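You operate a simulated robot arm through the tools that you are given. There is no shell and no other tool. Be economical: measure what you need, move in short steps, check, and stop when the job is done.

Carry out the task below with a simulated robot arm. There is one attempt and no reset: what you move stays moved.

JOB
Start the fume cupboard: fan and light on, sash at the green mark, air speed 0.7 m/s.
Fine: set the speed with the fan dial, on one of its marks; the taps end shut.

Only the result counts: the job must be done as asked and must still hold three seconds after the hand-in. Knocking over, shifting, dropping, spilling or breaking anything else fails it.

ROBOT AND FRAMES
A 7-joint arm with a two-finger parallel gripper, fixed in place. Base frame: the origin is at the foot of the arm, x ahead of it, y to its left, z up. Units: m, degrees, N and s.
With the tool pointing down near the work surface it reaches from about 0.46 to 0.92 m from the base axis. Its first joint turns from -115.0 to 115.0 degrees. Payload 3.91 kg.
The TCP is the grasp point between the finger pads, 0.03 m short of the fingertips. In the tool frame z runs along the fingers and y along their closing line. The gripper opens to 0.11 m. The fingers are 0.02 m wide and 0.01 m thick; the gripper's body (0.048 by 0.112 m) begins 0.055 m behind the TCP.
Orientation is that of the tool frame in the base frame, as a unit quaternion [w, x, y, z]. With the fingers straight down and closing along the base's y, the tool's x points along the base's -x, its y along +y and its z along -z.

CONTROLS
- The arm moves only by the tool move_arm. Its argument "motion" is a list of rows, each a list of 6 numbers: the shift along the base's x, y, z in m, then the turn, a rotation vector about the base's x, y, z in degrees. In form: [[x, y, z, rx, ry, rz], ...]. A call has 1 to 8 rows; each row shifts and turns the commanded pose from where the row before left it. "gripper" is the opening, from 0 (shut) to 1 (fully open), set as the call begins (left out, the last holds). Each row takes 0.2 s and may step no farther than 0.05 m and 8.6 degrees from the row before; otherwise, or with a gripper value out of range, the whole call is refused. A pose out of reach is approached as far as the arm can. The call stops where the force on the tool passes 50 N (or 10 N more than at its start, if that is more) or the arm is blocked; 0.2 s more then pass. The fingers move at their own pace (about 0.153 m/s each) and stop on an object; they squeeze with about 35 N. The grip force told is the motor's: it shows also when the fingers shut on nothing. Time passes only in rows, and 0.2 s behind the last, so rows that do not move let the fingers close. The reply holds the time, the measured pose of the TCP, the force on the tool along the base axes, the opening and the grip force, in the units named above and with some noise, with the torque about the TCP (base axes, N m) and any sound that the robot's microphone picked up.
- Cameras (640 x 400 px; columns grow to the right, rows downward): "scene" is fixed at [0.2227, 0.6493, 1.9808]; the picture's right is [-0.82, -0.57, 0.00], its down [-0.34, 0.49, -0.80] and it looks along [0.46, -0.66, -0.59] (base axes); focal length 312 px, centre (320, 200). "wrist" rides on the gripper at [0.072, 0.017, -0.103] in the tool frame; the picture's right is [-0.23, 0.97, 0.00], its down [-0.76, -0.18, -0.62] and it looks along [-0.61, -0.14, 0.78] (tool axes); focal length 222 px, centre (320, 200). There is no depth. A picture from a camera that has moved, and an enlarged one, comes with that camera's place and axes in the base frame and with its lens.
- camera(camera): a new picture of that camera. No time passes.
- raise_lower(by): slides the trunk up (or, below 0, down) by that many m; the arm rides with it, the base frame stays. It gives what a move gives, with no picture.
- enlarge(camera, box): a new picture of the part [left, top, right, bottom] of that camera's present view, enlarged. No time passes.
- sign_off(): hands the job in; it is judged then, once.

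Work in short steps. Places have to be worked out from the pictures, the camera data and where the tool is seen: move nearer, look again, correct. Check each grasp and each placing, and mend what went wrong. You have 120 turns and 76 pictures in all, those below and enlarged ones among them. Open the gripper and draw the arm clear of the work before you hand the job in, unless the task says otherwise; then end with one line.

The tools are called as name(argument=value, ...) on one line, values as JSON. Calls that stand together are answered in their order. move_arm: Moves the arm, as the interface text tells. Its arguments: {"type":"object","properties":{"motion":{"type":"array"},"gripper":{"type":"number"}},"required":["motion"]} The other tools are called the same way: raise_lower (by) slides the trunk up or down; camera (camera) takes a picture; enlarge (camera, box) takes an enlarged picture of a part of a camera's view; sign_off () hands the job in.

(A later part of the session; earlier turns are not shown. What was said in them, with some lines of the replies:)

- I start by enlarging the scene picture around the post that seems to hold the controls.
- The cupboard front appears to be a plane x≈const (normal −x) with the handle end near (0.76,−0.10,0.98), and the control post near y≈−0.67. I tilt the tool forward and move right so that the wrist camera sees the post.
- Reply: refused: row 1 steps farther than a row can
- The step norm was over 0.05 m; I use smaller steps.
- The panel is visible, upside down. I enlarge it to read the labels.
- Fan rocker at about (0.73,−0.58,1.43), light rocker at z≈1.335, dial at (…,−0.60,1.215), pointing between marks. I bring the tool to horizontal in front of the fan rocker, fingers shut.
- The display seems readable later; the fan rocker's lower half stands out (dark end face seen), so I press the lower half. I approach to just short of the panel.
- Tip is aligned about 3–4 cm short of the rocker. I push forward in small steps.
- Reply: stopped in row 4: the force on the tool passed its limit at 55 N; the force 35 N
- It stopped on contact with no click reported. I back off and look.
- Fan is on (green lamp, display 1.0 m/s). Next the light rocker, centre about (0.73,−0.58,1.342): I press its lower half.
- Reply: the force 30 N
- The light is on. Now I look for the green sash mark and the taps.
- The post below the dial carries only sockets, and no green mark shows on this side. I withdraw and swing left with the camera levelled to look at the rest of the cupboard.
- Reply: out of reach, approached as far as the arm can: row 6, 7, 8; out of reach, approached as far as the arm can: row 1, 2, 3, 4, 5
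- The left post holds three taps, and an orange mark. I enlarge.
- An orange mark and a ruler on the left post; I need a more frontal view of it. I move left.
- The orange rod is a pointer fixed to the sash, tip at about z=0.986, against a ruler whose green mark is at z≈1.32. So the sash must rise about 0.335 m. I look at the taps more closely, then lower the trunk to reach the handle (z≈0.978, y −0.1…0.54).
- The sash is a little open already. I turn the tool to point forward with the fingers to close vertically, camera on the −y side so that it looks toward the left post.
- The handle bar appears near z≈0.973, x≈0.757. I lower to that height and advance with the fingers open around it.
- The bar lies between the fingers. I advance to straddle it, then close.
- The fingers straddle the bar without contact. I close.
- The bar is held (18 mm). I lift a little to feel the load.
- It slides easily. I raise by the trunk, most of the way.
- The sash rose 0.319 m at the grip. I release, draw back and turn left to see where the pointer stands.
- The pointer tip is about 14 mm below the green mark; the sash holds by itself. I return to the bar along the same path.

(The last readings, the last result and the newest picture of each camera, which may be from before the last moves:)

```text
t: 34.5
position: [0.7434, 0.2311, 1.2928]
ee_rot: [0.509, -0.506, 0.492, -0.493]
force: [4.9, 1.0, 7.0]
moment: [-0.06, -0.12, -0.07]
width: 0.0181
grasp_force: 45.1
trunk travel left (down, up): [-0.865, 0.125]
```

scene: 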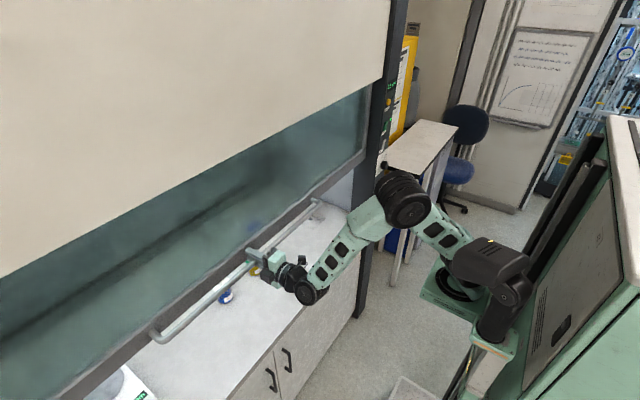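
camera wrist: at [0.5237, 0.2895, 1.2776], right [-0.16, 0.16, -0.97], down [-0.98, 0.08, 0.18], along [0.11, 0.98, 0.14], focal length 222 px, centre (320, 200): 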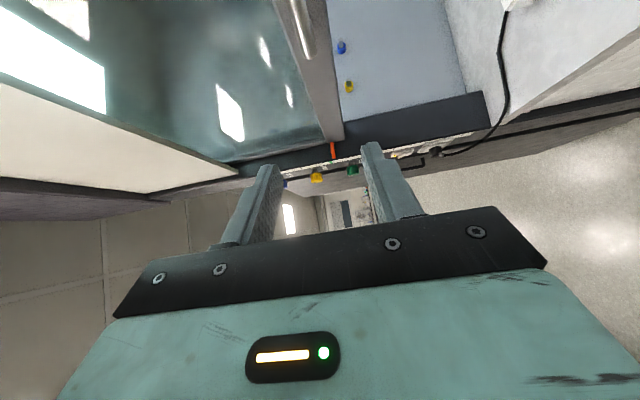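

raise_lower(by=0.015)

move_arm(motion=[[0, 0, 0, 0, 0, 0], [0, 0, 0, 0, 0, 0], [-0.03, 0, 0, 0, 0, 0], [-0.04, 0, 0, 0, 0, 0], [-0.04, 0, 0, 0, 0, 0], [-0.03, 0.03, 0, 0, 0, 8], [-0.03, 0.03, 0, 0, 0, 8], [-0.03, 0.03, 0, 0, 0, 8]], gripper=0.9)

move_arm(motion=[[0, 0.03, 0, 0, 0, 8], [0, 0.03, 0, 0, 0, 8], [0, 0.03, 0, 0, 0, 4]])

enlarge(camera="wrist", box=[260, 120, 390, 200])

enlarge(camera="wrist", box=[315, 135, 355, 175])

```text
t: 35.2
position: [0.7421, 0.2297, 1.3127]
ee_rot: [0.51, -0.504, 0.491, -0.495]
force: [1.1, -0.1, 9.0]
moment: [-0.19, -0.15, 0.48]
width: 0.0178
grasp_force: 45.3
trunk travel left (down, up): [-0.88, 0.11]
```

```text
t: 37.0
position: [0.5406, 0.3204, 1.3065]
ee_rot: [0.6, -0.598, 0.376, -0.376]
force: [-0.9, -0.1, -0.3]
moment: [-0.02, -0.02, 0.02]
width: 0.0992
grasp_force: 0.0
trunk travel left (down, up): [-0.88, 0.11]
```

```text
t: 37.8
position: [0.541, 0.4097, 1.3074]
ee_rot: [0.657, -0.653, 0.266, -0.267]
force: [0.6, 0.3, 0.4]
moment: [0.04, 0.01, 0.02]
width: 0.0987
grasp_force: 0.1
trunk travel left (down, up): [-0.88, 0.11]
```

```text
4.92 times, centred on (325, 160) of wrist
camera zoom: at [0.5205, 0.2861, 1.2895], right [-0.16, 0.16, -0.97], down [-0.98, 0.08, 0.18], along [0.11, 0.98, 0.15], focal length 1094 px, centre (295, 397)
```

zoom: 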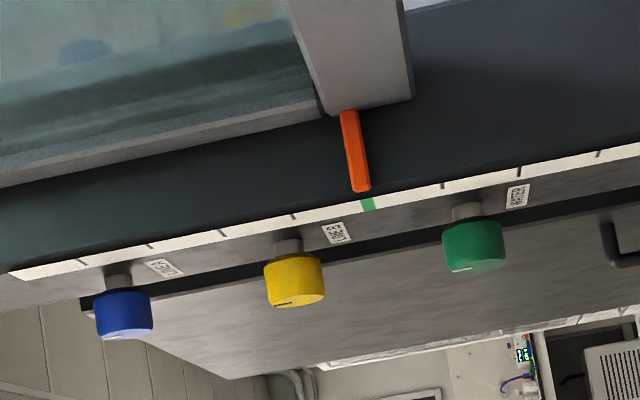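

```text
10.00 times, centred on (335, 155) of wrist
camera zoom: at [0.5205, 0.2861, 1.2895], right [-0.16, 0.16, -0.97], down [-0.98, 0.08, 0.18], along [0.11, 0.98, 0.15], focal length 2221 px, centre (170, 650)
```

zoom: 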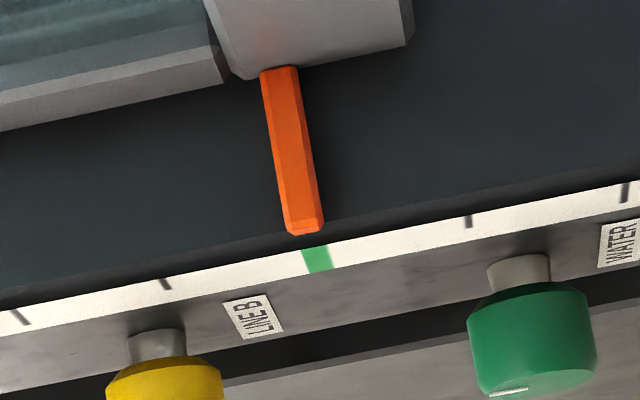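

The pointer is now level with the green mark (within ~1 mm). I look at the taps.

enlarge(camera="wrist", box=[270, 165, 370, 200])

enlarge(camera="scene", box=[370, 60, 420, 190])

```text
6.40 times, centred on (320, 182) of wrist
camera zoom: at [0.5205, 0.2861, 1.2895], right [-0.16, 0.16, -0.97], down [-0.98, 0.08, 0.18], along [0.11, 0.98, 0.15], focal length 1422 px, centre (320, 312)
```

zoom: 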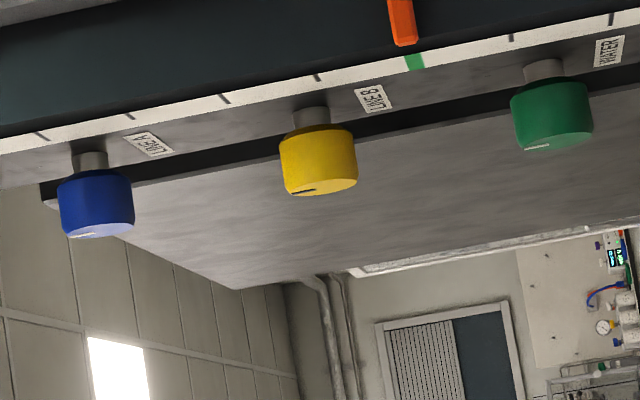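

```text
3.08 times, centred on (395, 125) of scene
camera zoom: at [0.2227, 0.6493, 1.9808], right [-0.82, -0.57, 0.0], down [-0.34, 0.49, -0.8], along [0.46, -0.66, -0.59], focal length 960 px, centre (89, 431)
```

zoom: 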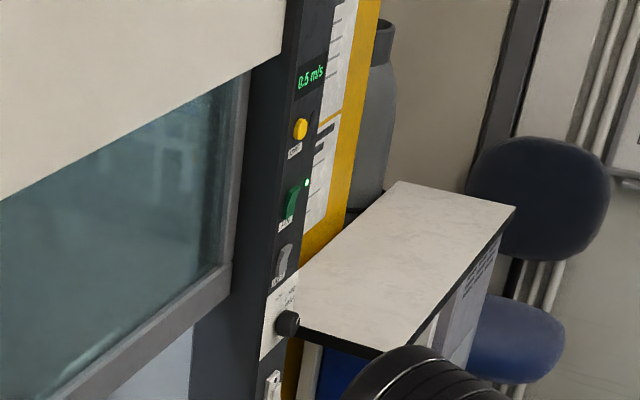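

All three tap pointers stand the same way, so I take them as shut; the air speed now reads 0.5 m/s. I move to the dial for a close look.

move_arm(motion=[[0.02, -0.04, 0, 0, 0, -8], [0.02, -0.04, 0, 0, 0, -8], [0.02, -0.04, 0, 0, 0, -8], [0.02, -0.04, 0, 0, 0, -8], [0.02, -0.04, 0, 0, 0, -8], [0, -0.045, -0.01, 0, 0, 0], [0, -0.045, -0.01, 0, 0, 0], [0, -0.045, -0.01, 0, 0, 0]], gripper=0.6)

move_arm(motion=[[0, -0.045, -0.01, 0, 0, 0], [0, -0.045, -0.01, 0, 0, 0], [0, -0.045, -0.01, 0, 0, 0], [0, -0.045, -0.01, 0, 0, 0], [0, -0.045, 0, 8, 0, 0], [0, -0.045, 0, 8, 0, 0], [-0.01, -0.045, 0, 8, 0, 0], [-0.01, -0.045, 0, 8, 0, 0]])

move_arm(motion=[[-0.02, -0.04, 0, 8, 0, 0], [-0.02, -0.04, 0, 5, 0, 0], [-0.02, -0.04, 0, 0, 0, 0], [-0.02, -0.03, 0, 0, 0, 0], [-0.01, 0, 0, 0, 0, 0]])

camera(camera="wrist")

```text
t: 39.6
position: [0.6421, 0.0764, 1.2785]
ee_rot: [0.526, -0.523, 0.475, -0.475]
force: [-0.4, 0.4, 0.4]
moment: [0.02, 0.02, -0.01]
width: 0.066
grasp_force: 0.1
trunk travel left (down, up): [-0.88, 0.11]
```

```text
t: 41.4
position: [0.6747, -0.2636, 1.2238]
ee_rot: [0.65, -0.357, 0.587, -0.325]
force: [0.5, -0.3, 0.1]
moment: [-0.01, -0.01, -0.03]
width: 0.0663
grasp_force: 0.0
out of reach, approached as far as the arm can: row 1, 2, 3, 4
trunk travel left (down, up): [-0.88, 0.11]
```

```text
t: 42.6
position: [0.585, -0.4108, 1.2249]
ee_rot: [0.686, -0.282, 0.62, -0.257]
force: [0.2, -0.5, 0.3]
moment: [-0.02, -0.02, -0.05]
width: 0.0661
grasp_force: 0.1
trunk travel left (down, up): [-0.88, 0.11]
```

```text
29 pictures are left
camera wrist: at [0.4886, -0.4556, 1.1546], right [-0.02, 0.85, -0.53], down [-0.7, 0.37, 0.62], along [0.72, 0.38, 0.58], focal length 222 px, centre (320, 200)
```

wrist: 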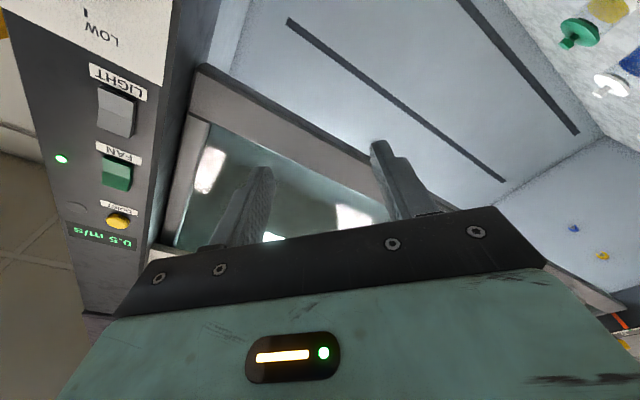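

I straighten the small tilt, roll to bring the camera beneath, and go in front of the dial.

move_arm(motion=[[-0.02, -0.035, -0.02, 8, 0, 0], [-0.02, -0.035, -0.02, 8, 0, 0], [-0.02, -0.035, -0.02, 8, 0, 0], [-0.02, -0.035, -0.02, 8, 0, 0], [0, -0.035, -0.02, 8, 0, 0], [0, -0.02, 0, 5, 0, 0], [0, 0, 0, 0, 4, -4]])

camera(camera="wrist")

```text
t: 44.2
position: [0.5043, -0.6095, 1.1263]
ee_rot: [0.717, 0.026, 0.696, -0.026]
force: [-0.2, 0.3, -0.3]
moment: [0.01, 0.0, 0.07]
width: 0.066
grasp_force: 0.1
trunk travel left (down, up): [-0.88, 0.11]
```

```text
28 pictures are left
camera wrist: at [0.4044, -0.5829, 1.05], right [0.07, 0.97, 0.23], down [-0.66, -0.13, 0.74], along [0.75, -0.2, 0.63], focal length 222 px, centre (320, 200)
```

wrist: 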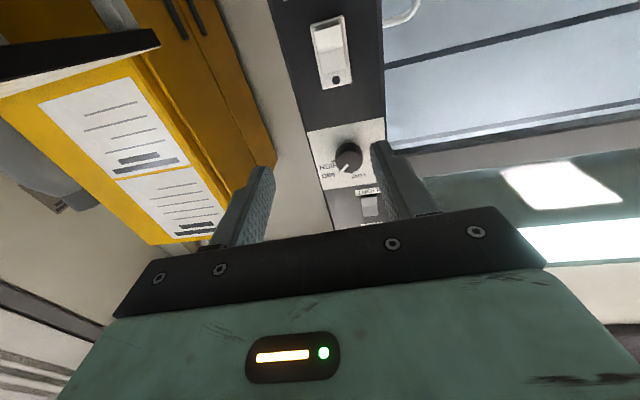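

enlarge(camera="wrist", box=[300, 115, 400, 235])

enlarge(camera="wrist", box=[315, 130, 375, 190])

```text
3.33 times, centred on (350, 175) of wrist
camera zoom: at [0.4044, -0.5829, 1.05], right [0.07, 0.97, 0.23], down [-0.66, -0.13, 0.74], along [0.75, -0.2, 0.63], focal length 740 px, centre (220, 283)
```

zoom: 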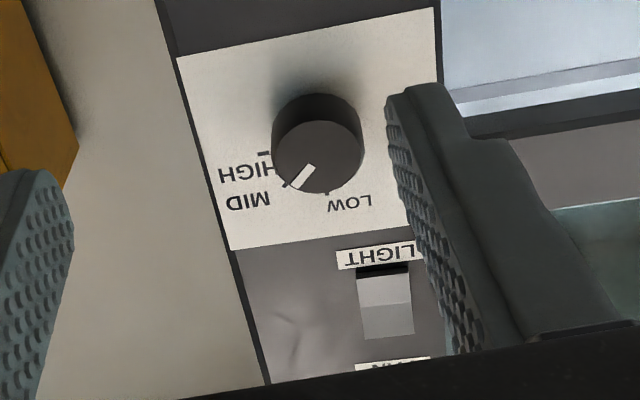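

```text
6.67 times, centred on (345, 160) of wrist
camera zoom: at [0.4044, -0.5829, 1.05], right [0.07, 0.97, 0.23], down [-0.66, -0.13, 0.74], along [0.75, -0.2, 0.63], focal length 1481 px, centre (153, 467)
```

zoom: 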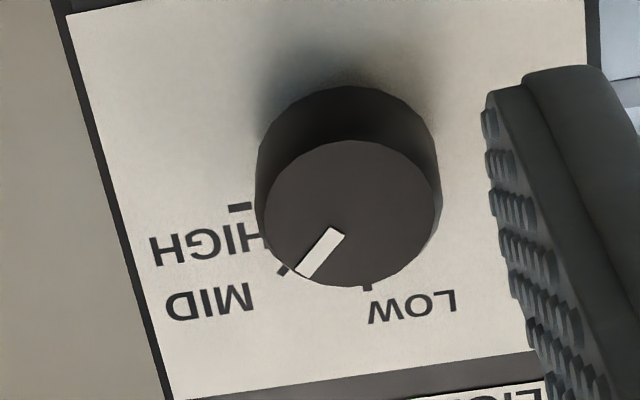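

The dial stands at MID (LOW up, MID 45°, HIGH at right: 45° steps), giving 0.5 m/s, so HIGH should give 0.7. The knob is about 45 mm wide, face at (0.696,−0.597,1.229). I level the tool, roll −45° and line up in front of it.

move_arm(motion=[[0.01, 0.004, 0.02, 0, 1.7, 4.2], [0.02, 0.004, 0.02, -8, 0, 0], [0.02, 0.004, 0.02, -8, 0, 0], [0.02, 0, 0.02, -8, 0, 0], [0.02, 0, 0.023, -8, 0, 0], [0, 0, 0, -8, 0, 0], [0, 0, 0, -5, 0, 0]], gripper=0.75)

camera(camera="wrist")

enlarge(camera="scene", box=[370, 60, 450, 200])

```text
t: 45.8
position: [0.5947, -0.5945, 1.229]
ee_rot: [0.653, -0.271, 0.653, -0.273]
force: [0.2, 0.7, -0.1]
moment: [-0.02, 0.03, 0.04]
width: 0.0824
grasp_force: 0.0
trunk travel left (down, up): [-0.88, 0.11]
```

```text
25 pictures are left
camera wrist: at [0.4901, -0.6321, 1.167], right [0.0, 0.85, -0.53], down [-0.62, 0.42, 0.66], along [0.78, 0.33, 0.53], focal length 222 px, centre (320, 200)
```

wrist: 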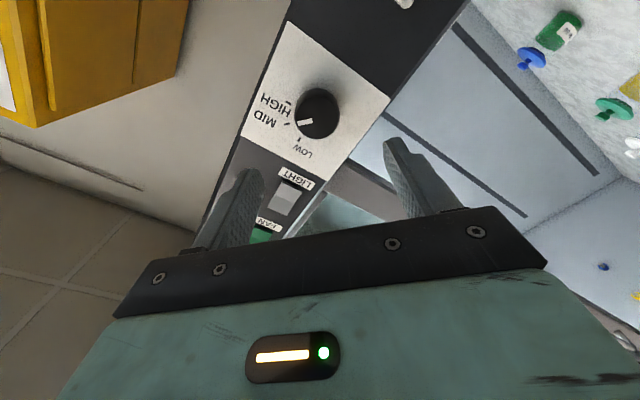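

```text
2.86 times, centred on (410, 130) of scene
camera zoom: at [0.2227, 0.6493, 1.9808], right [-0.82, -0.57, 0.0], down [-0.34, 0.49, -0.8], along [0.46, -0.66, -0.59], focal length 892 px, centre (63, 400)
```

zoom: 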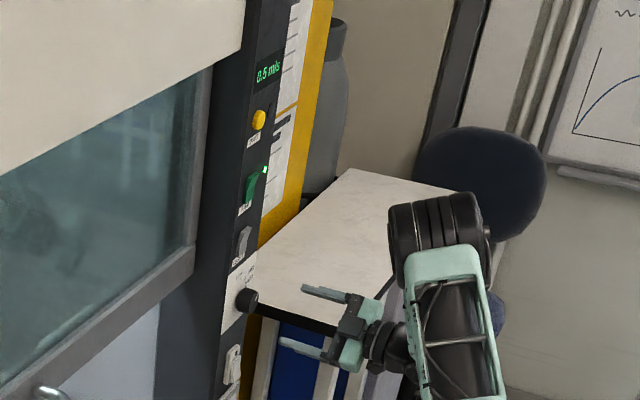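

Knob checked at about (y −0.599, z 1.226). I advance around it.

move_arm(motion=[[0.04, -0.003, -0.002, 0, 0, 0], [0.03, 0, 0, 0, 0, 0], [0.015, 0, 0, 0, 0, 0], [0.006, 0, 0, 0, 0, 0]])

camera(camera="wrist")

```text
t: 46.8
position: [0.6858, -0.5983, 1.2284]
ee_rot: [0.653, -0.271, 0.653, -0.271]
force: [0.3, -0.6, -0.1]
moment: [-0.01, 0.02, 0.02]
width: 0.0824
grasp_force: 0.1
trunk travel left (down, up): [-0.88, 0.11]
```

```text
23 pictures are left
camera wrist: at [0.5811, -0.6359, 1.1656], right [0.0, 0.85, -0.53], down [-0.62, 0.41, 0.66], along [0.78, 0.33, 0.53], focal length 222 px, centre (320, 200)
```

wrist: 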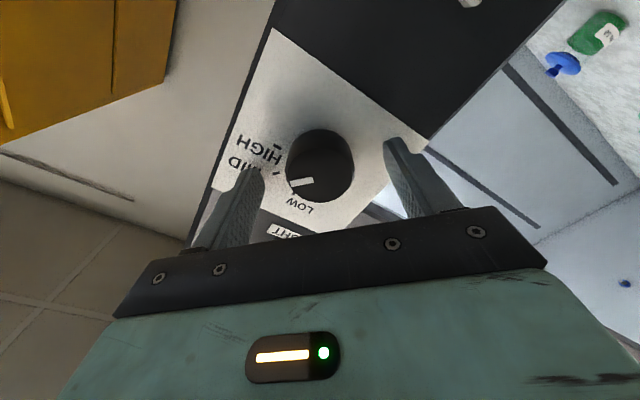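

The knob is centred between the fingers. I close on it and then turn.

move_arm(motion=[[0, 0, 0, 0, 0, 0], [0, 0, 0, 0, 0, 0], [0, 0, 0, 0, 0, 0]], gripper=0)

```text
t: 47.6
position: [0.6851, -0.5981, 1.2282]
ee_rot: [0.653, -0.271, 0.653, -0.271]
force: [0.1, 4.6, -6.0]
moment: [0.04, -0.46, -0.27]
width: 0.0414
grasp_force: 44.9
trunk travel left (down, up): [-0.88, 0.11]
```

The knob is gripped (41 mm). I turn clockwise 22° first and check.

move_arm(motion=[[0, 0, 0, 8, 0, 0], [0, 0, 0, 8, 0, 0], [0, 0, 0, 6, 0, 0]])

enlarge(camera="scene", box=[370, 60, 450, 200])

```text
t: 48.4
position: [0.6855, -0.5984, 1.2284]
ee_rot: [0.693, -0.142, 0.693, -0.14]
force: [-1.1, 4.2, 4.5]
moment: [0.03, 1.05, -0.08]
width: 0.0415
grasp_force: 45.7
trunk travel left (down, up): [-0.88, 0.11]
```

```text
2.86 times, centred on (410, 130) of scene
camera zoom: at [0.2227, 0.6493, 1.9808], right [-0.82, -0.57, 0.0], down [-0.34, 0.49, -0.8], along [0.46, -0.66, -0.59], focal length 892 px, centre (63, 400)
```

zoom: 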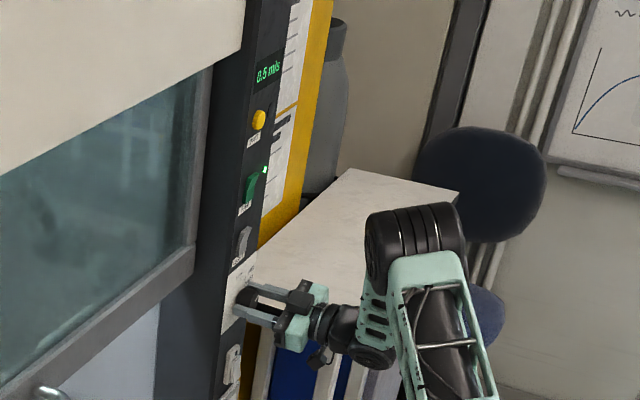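

Still 0.5 midway. I turn the rest toward HIGH.

move_arm(motion=[[0, 0, 0, 8, 0, 0], [0, 0, 0, 8, 0, 0], [0, 0, 0, 7, 0, 0], [0, 0, 0, 0, 0, 0], [0, 0, 0, 0, 0, 0], [0, 0, 0, 0, 0, 0], [0, 0, 0, 0, 0, 0]])

enlarge(camera="scene", box=[370, 60, 450, 200])

camera(camera="wrist")

```text
t: 50.0
position: [0.6854, -0.6012, 1.2292]
ee_rot: [0.708, 0.001, 0.707, -0.002]
force: [10.4, -25.9, 17.0]
moment: [-0.12, 0.65, 0.25]
width: 0.0416
grasp_force: 44.9
trunk travel left (down, up): [-0.88, 0.11]
```

```text
2.86 times, centred on (410, 130) of scene
camera zoom: at [0.2227, 0.6493, 1.9808], right [-0.82, -0.57, 0.0], down [-0.34, 0.49, -0.8], along [0.46, -0.66, -0.59], focal length 892 px, centre (63, 400)
```

zoom: 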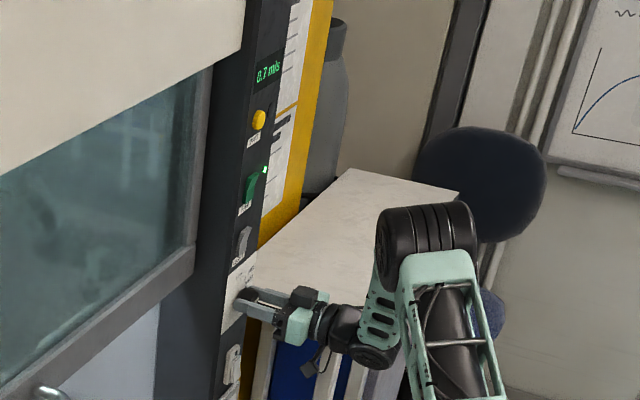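

```text
20 pictures are left
camera wrist: at [0.5815, -0.5817, 1.1564], right [0.0, 0.97, 0.22], down [-0.63, -0.17, 0.76], along [0.78, -0.14, 0.61], focal length 222 px, centre (320, 200)
```

wrist: 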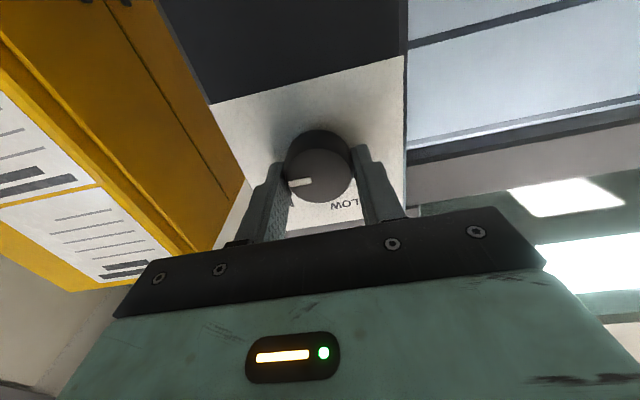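

Display reads 0.7 m/s and the pointer is at about HIGH. I open, back off straight and check that the dial stays on its mark.

move_arm(motion=[[0, 0, 0, 0, 0, 0], [0, 0, 0, 0, 0, 0], [-0.03, 0, 0, 0, 0, 0], [-0.04, 0, 0, 0, 0, 0], [-0.04, 0, -0.02, 0, 0, 0], [-0.04, 0, -0.03, 0, 0, 0]], gripper=0.75)

camera(camera="wrist")

enlarge(camera="scene", box=[380, 60, 420, 180])

```text
t: 51.4
position: [0.5335, -0.6005, 1.181]
ee_rot: [0.707, -0.001, 0.707, 0.0]
force: [-1.1, 0.3, -0.1]
moment: [0.05, 0.01, -0.01]
width: 0.0825
grasp_force: 0.2
trunk travel left (down, up): [-0.88, 0.11]
```

```text
19 pictures are left
camera wrist: at [0.429, -0.5818, 1.1064], right [0.0, 0.97, 0.23], down [-0.62, -0.18, 0.76], along [0.78, -0.14, 0.61], focal length 222 px, centre (320, 200)
```

wrist: 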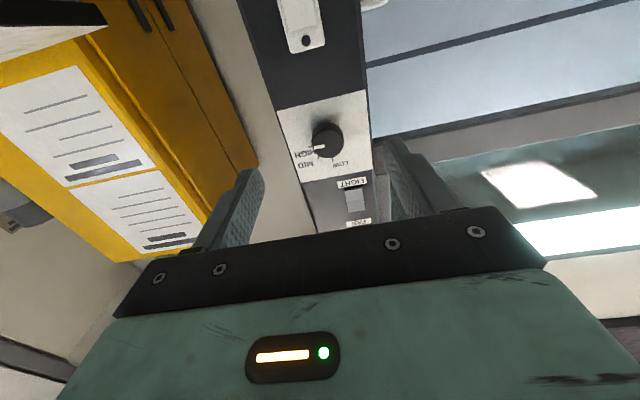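

```text
3.33 times, centred on (400, 120) of scene
camera zoom: at [0.2227, 0.6493, 1.9808], right [-0.82, -0.57, 0.0], down [-0.34, 0.49, -0.8], along [0.46, -0.66, -0.59], focal length 1040 px, centre (53, 467)
```

zoom: 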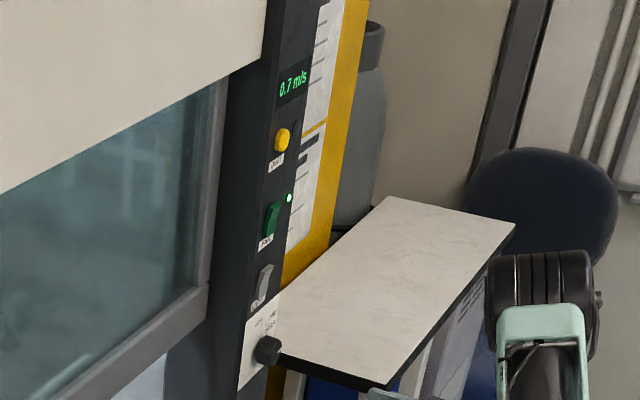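

enlarge(camera="wrist", box=[280, 100, 370, 180])

```text
5.00 times, centred on (325, 140) of wrist
camera zoom: at [0.429, -0.5818, 1.1064], right [0.0, 0.97, 0.23], down [-0.62, -0.18, 0.76], along [0.78, -0.14, 0.61], focal length 1111 px, centre (295, 500)
```

zoom: 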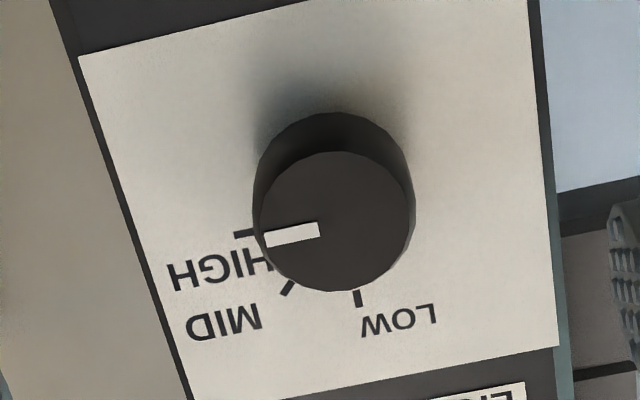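

Dial sits on HIGH, display 0.7 m/s, fan lamp lit. I draw the arm clear to the left, also for a last look at the sash pointer and taps.

move_arm(motion=[[0.02, 0.045, 0, 0, 0, 0], [0.02, 0.045, 0, 0, 0, 0], [0.02, 0.045, 0, 0, 0, 0], [0.02, 0.045, 0, 0, 0, 0], [0.02, 0.045, 0, 0, 0, 0], [0.02, 0.045, 0, 0, 0, 0], [0.01, 0.048, 0, 0, 0, 0], [0, 0.048, 0, 0, 0, 0]], gripper=0.3)

move_arm(motion=[[0, 0.048, 0, 0, 0, 0], [0, 0.048, 0, 0, 0, 0], [0, 0.048, 0, 0, 0, 0], [0, 0.048, 0, 0, 0, 0], [0, 0.048, 0, 0, 0, 0], [0, 0.048, 0, 0, 0, 0], [0, 0.048, 0, 0, 0, 0], [-0.02, 0.045, 0, 0, 0, 0]])

move_arm(motion=[[-0.03, 0.035, 0, 0, 8, 0], [-0.03, 0.035, 0.01, 0, 8, 0], [-0.03, 0.035, 0.01, 0, 8, 0], [-0.03, 0.035, 0.01, 0, 8, 0], [-0.03, 0.035, 0.01, 0, 8, 0], [0, 0.03, 0, 0, 0, 8], [0, 0.03, 0, 0, 0, 8], [0, 0.03, 0, 0, 0, 8]])

move_arm(motion=[[0, 0, 0.03, 0, 0, 8], [0, 0, 0.03, 0, 0, 8], [0, 0, 0.03, 0, 0, 0]])

camera(camera="wrist")

```text
t: 53.2
position: [0.666, -0.2349, 1.1773]
ee_rot: [0.707, 0.0, 0.707, -0.001]
force: [-0.6, -0.5, -0.9]
moment: [0.02, 0.02, -0.01]
width: 0.0328
grasp_force: 0.0
trunk travel left (down, up): [-0.88, 0.11]
```

```text
t: 55.0
position: [0.6537, 0.1497, 1.1724]
ee_rot: [0.707, 0.0, 0.707, 0.0]
force: [0.3, 0.3, -0.2]
moment: [-0.01, 0.02, 0.07]
width: 0.0327
grasp_force: 0.1
out of reach, approached as far as the arm can: row 1, 2
trunk travel left (down, up): [-0.88, 0.11]
```

```text
t: 56.8
position: [0.5041, 0.4157, 1.2135]
ee_rot: [0.413, -0.19, 0.886, 0.088]
force: [-0.4, -0.3, 0.0]
moment: [-0.01, -0.01, -0.01]
width: 0.0331
grasp_force: 0.0
trunk travel left (down, up): [-0.88, 0.11]
```

```text
t: 57.6
position: [0.5069, 0.4117, 1.3029]
ee_rot: [0.398, -0.312, 0.851, 0.145]
force: [0.6, 0.8, -0.3]
moment: [-0.02, -0.03, 0.01]
width: 0.0329
grasp_force: 0.0
trunk travel left (down, up): [-0.88, 0.11]
```

```text
16 pictures are left
camera wrist: at [0.3997, 0.345, 1.3143], right [-0.52, 0.84, 0.17], down [0.12, -0.13, 0.98], along [0.85, 0.53, -0.04], focal length 222 px, centre (320, 200)
```

wrist: 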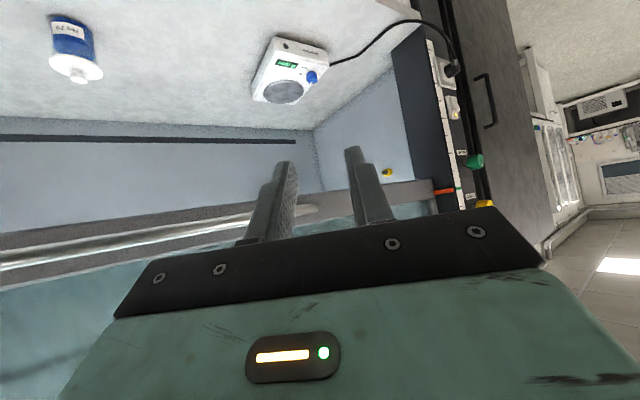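

enlarge(camera="wrist", box=[420, 140, 500, 210])

move_arm(motion=[[-0.03, 0, 0.035, 0, 0, 0], [-0.03, 0, 0.035, 0, 0, 0], [-0.03, 0, 0.035, 0, 0, 0], [-0.03, 0, 0.035, 0, 0, 0]])

enlarge(camera="wrist", box=[390, 90, 490, 220])

```text
5.71 times, centred on (460, 175) of wrist
camera zoom: at [0.3997, 0.345, 1.3143], right [-0.52, 0.84, 0.17], down [0.12, -0.13, 0.98], along [0.85, 0.53, -0.04], focal length 1269 px, centre (-480, 343)
```

zoom: 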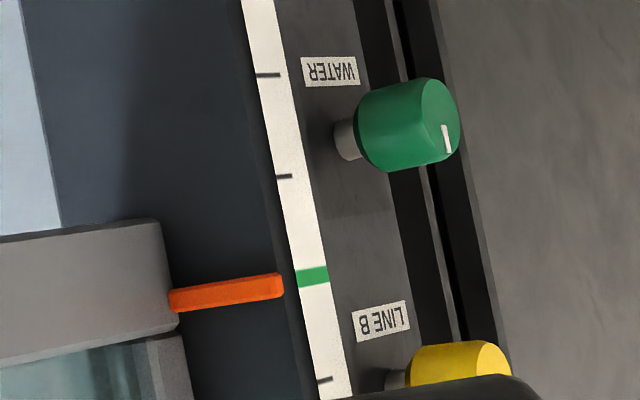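

```text
t: 58.6
position: [0.3968, 0.4121, 1.4374]
ee_rot: [0.395, -0.3, 0.858, 0.135]
force: [0.1, -0.5, 0.2]
moment: [0.0, 0.02, -0.02]
width: 0.0329
grasp_force: 0.0
trunk travel left (down, up): [-0.88, 0.11]
```

```text
3.08 times, centred on (440, 155) of wrist
camera zoom: at [0.2875, 0.3479, 1.4487], right [-0.49, 0.86, 0.17], down [0.12, -0.12, 0.99], along [0.86, 0.5, -0.05], focal length 684 px, centre (-49, 338)
```

zoom: 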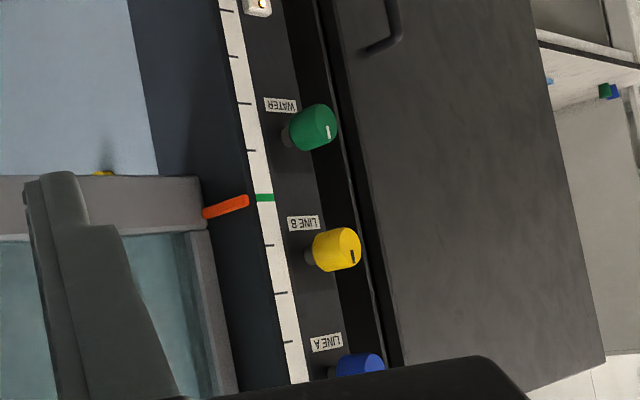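

Pointer and green mark agree within a couple of mm, the taps are undisturbed. A last look at the display before hand-in, gripper opened.

move_arm(motion=[[0, 0, 0, 0, 0, 0], [0, 0, 0, 0, 0, 0]], gripper=1)

enlarge(camera="scene", box=[370, 60, 420, 180])

camera(camera="scene")

```text
t: 59.2
position: [0.3979, 0.4115, 1.4359]
ee_rot: [0.395, -0.3, 0.858, 0.135]
force: [0.6, 0.2, -0.6]
moment: [0.01, 0.01, 0.03]
width: 0.11
grasp_force: 0.0
trunk travel left (down, up): [-0.88, 0.11]
```

```text
3.33 times, centred on (395, 120) of scene
camera zoom: at [0.2227, 0.6493, 1.9808], right [-0.82, -0.57, 0.0], down [-0.34, 0.49, -0.8], along [0.46, -0.66, -0.59], focal length 1040 px, centre (70, 467)
```

zoom: 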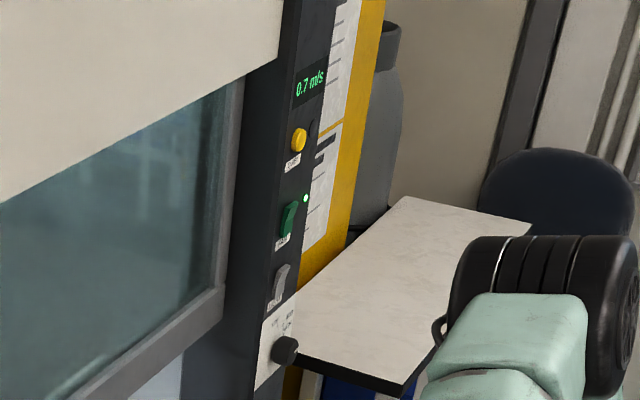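

```text
12 pictures are left
```

scene: 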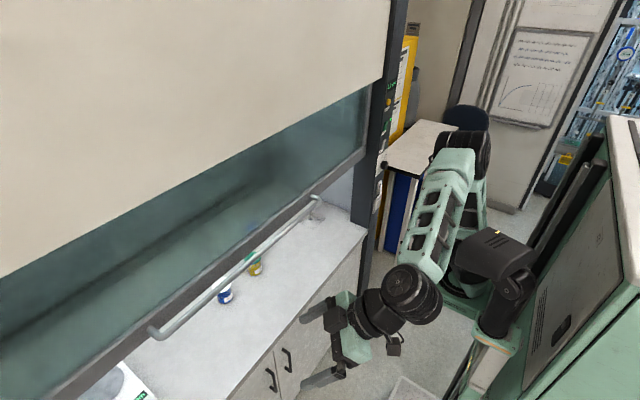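

Everything holds: fan and light on, sash at the mark, display 0.7 m/s, arm clear. I hand in.

sign_off()

```text
The job is handed in.
```

The fume cupboard is running: fan and light are on, the sash pointer is within about 2 mm of the green mark, and the dial is on HIGH with the display at 0.7 m/s. I didn't touch the taps; all three pointers stand the same way, which I took as shut.
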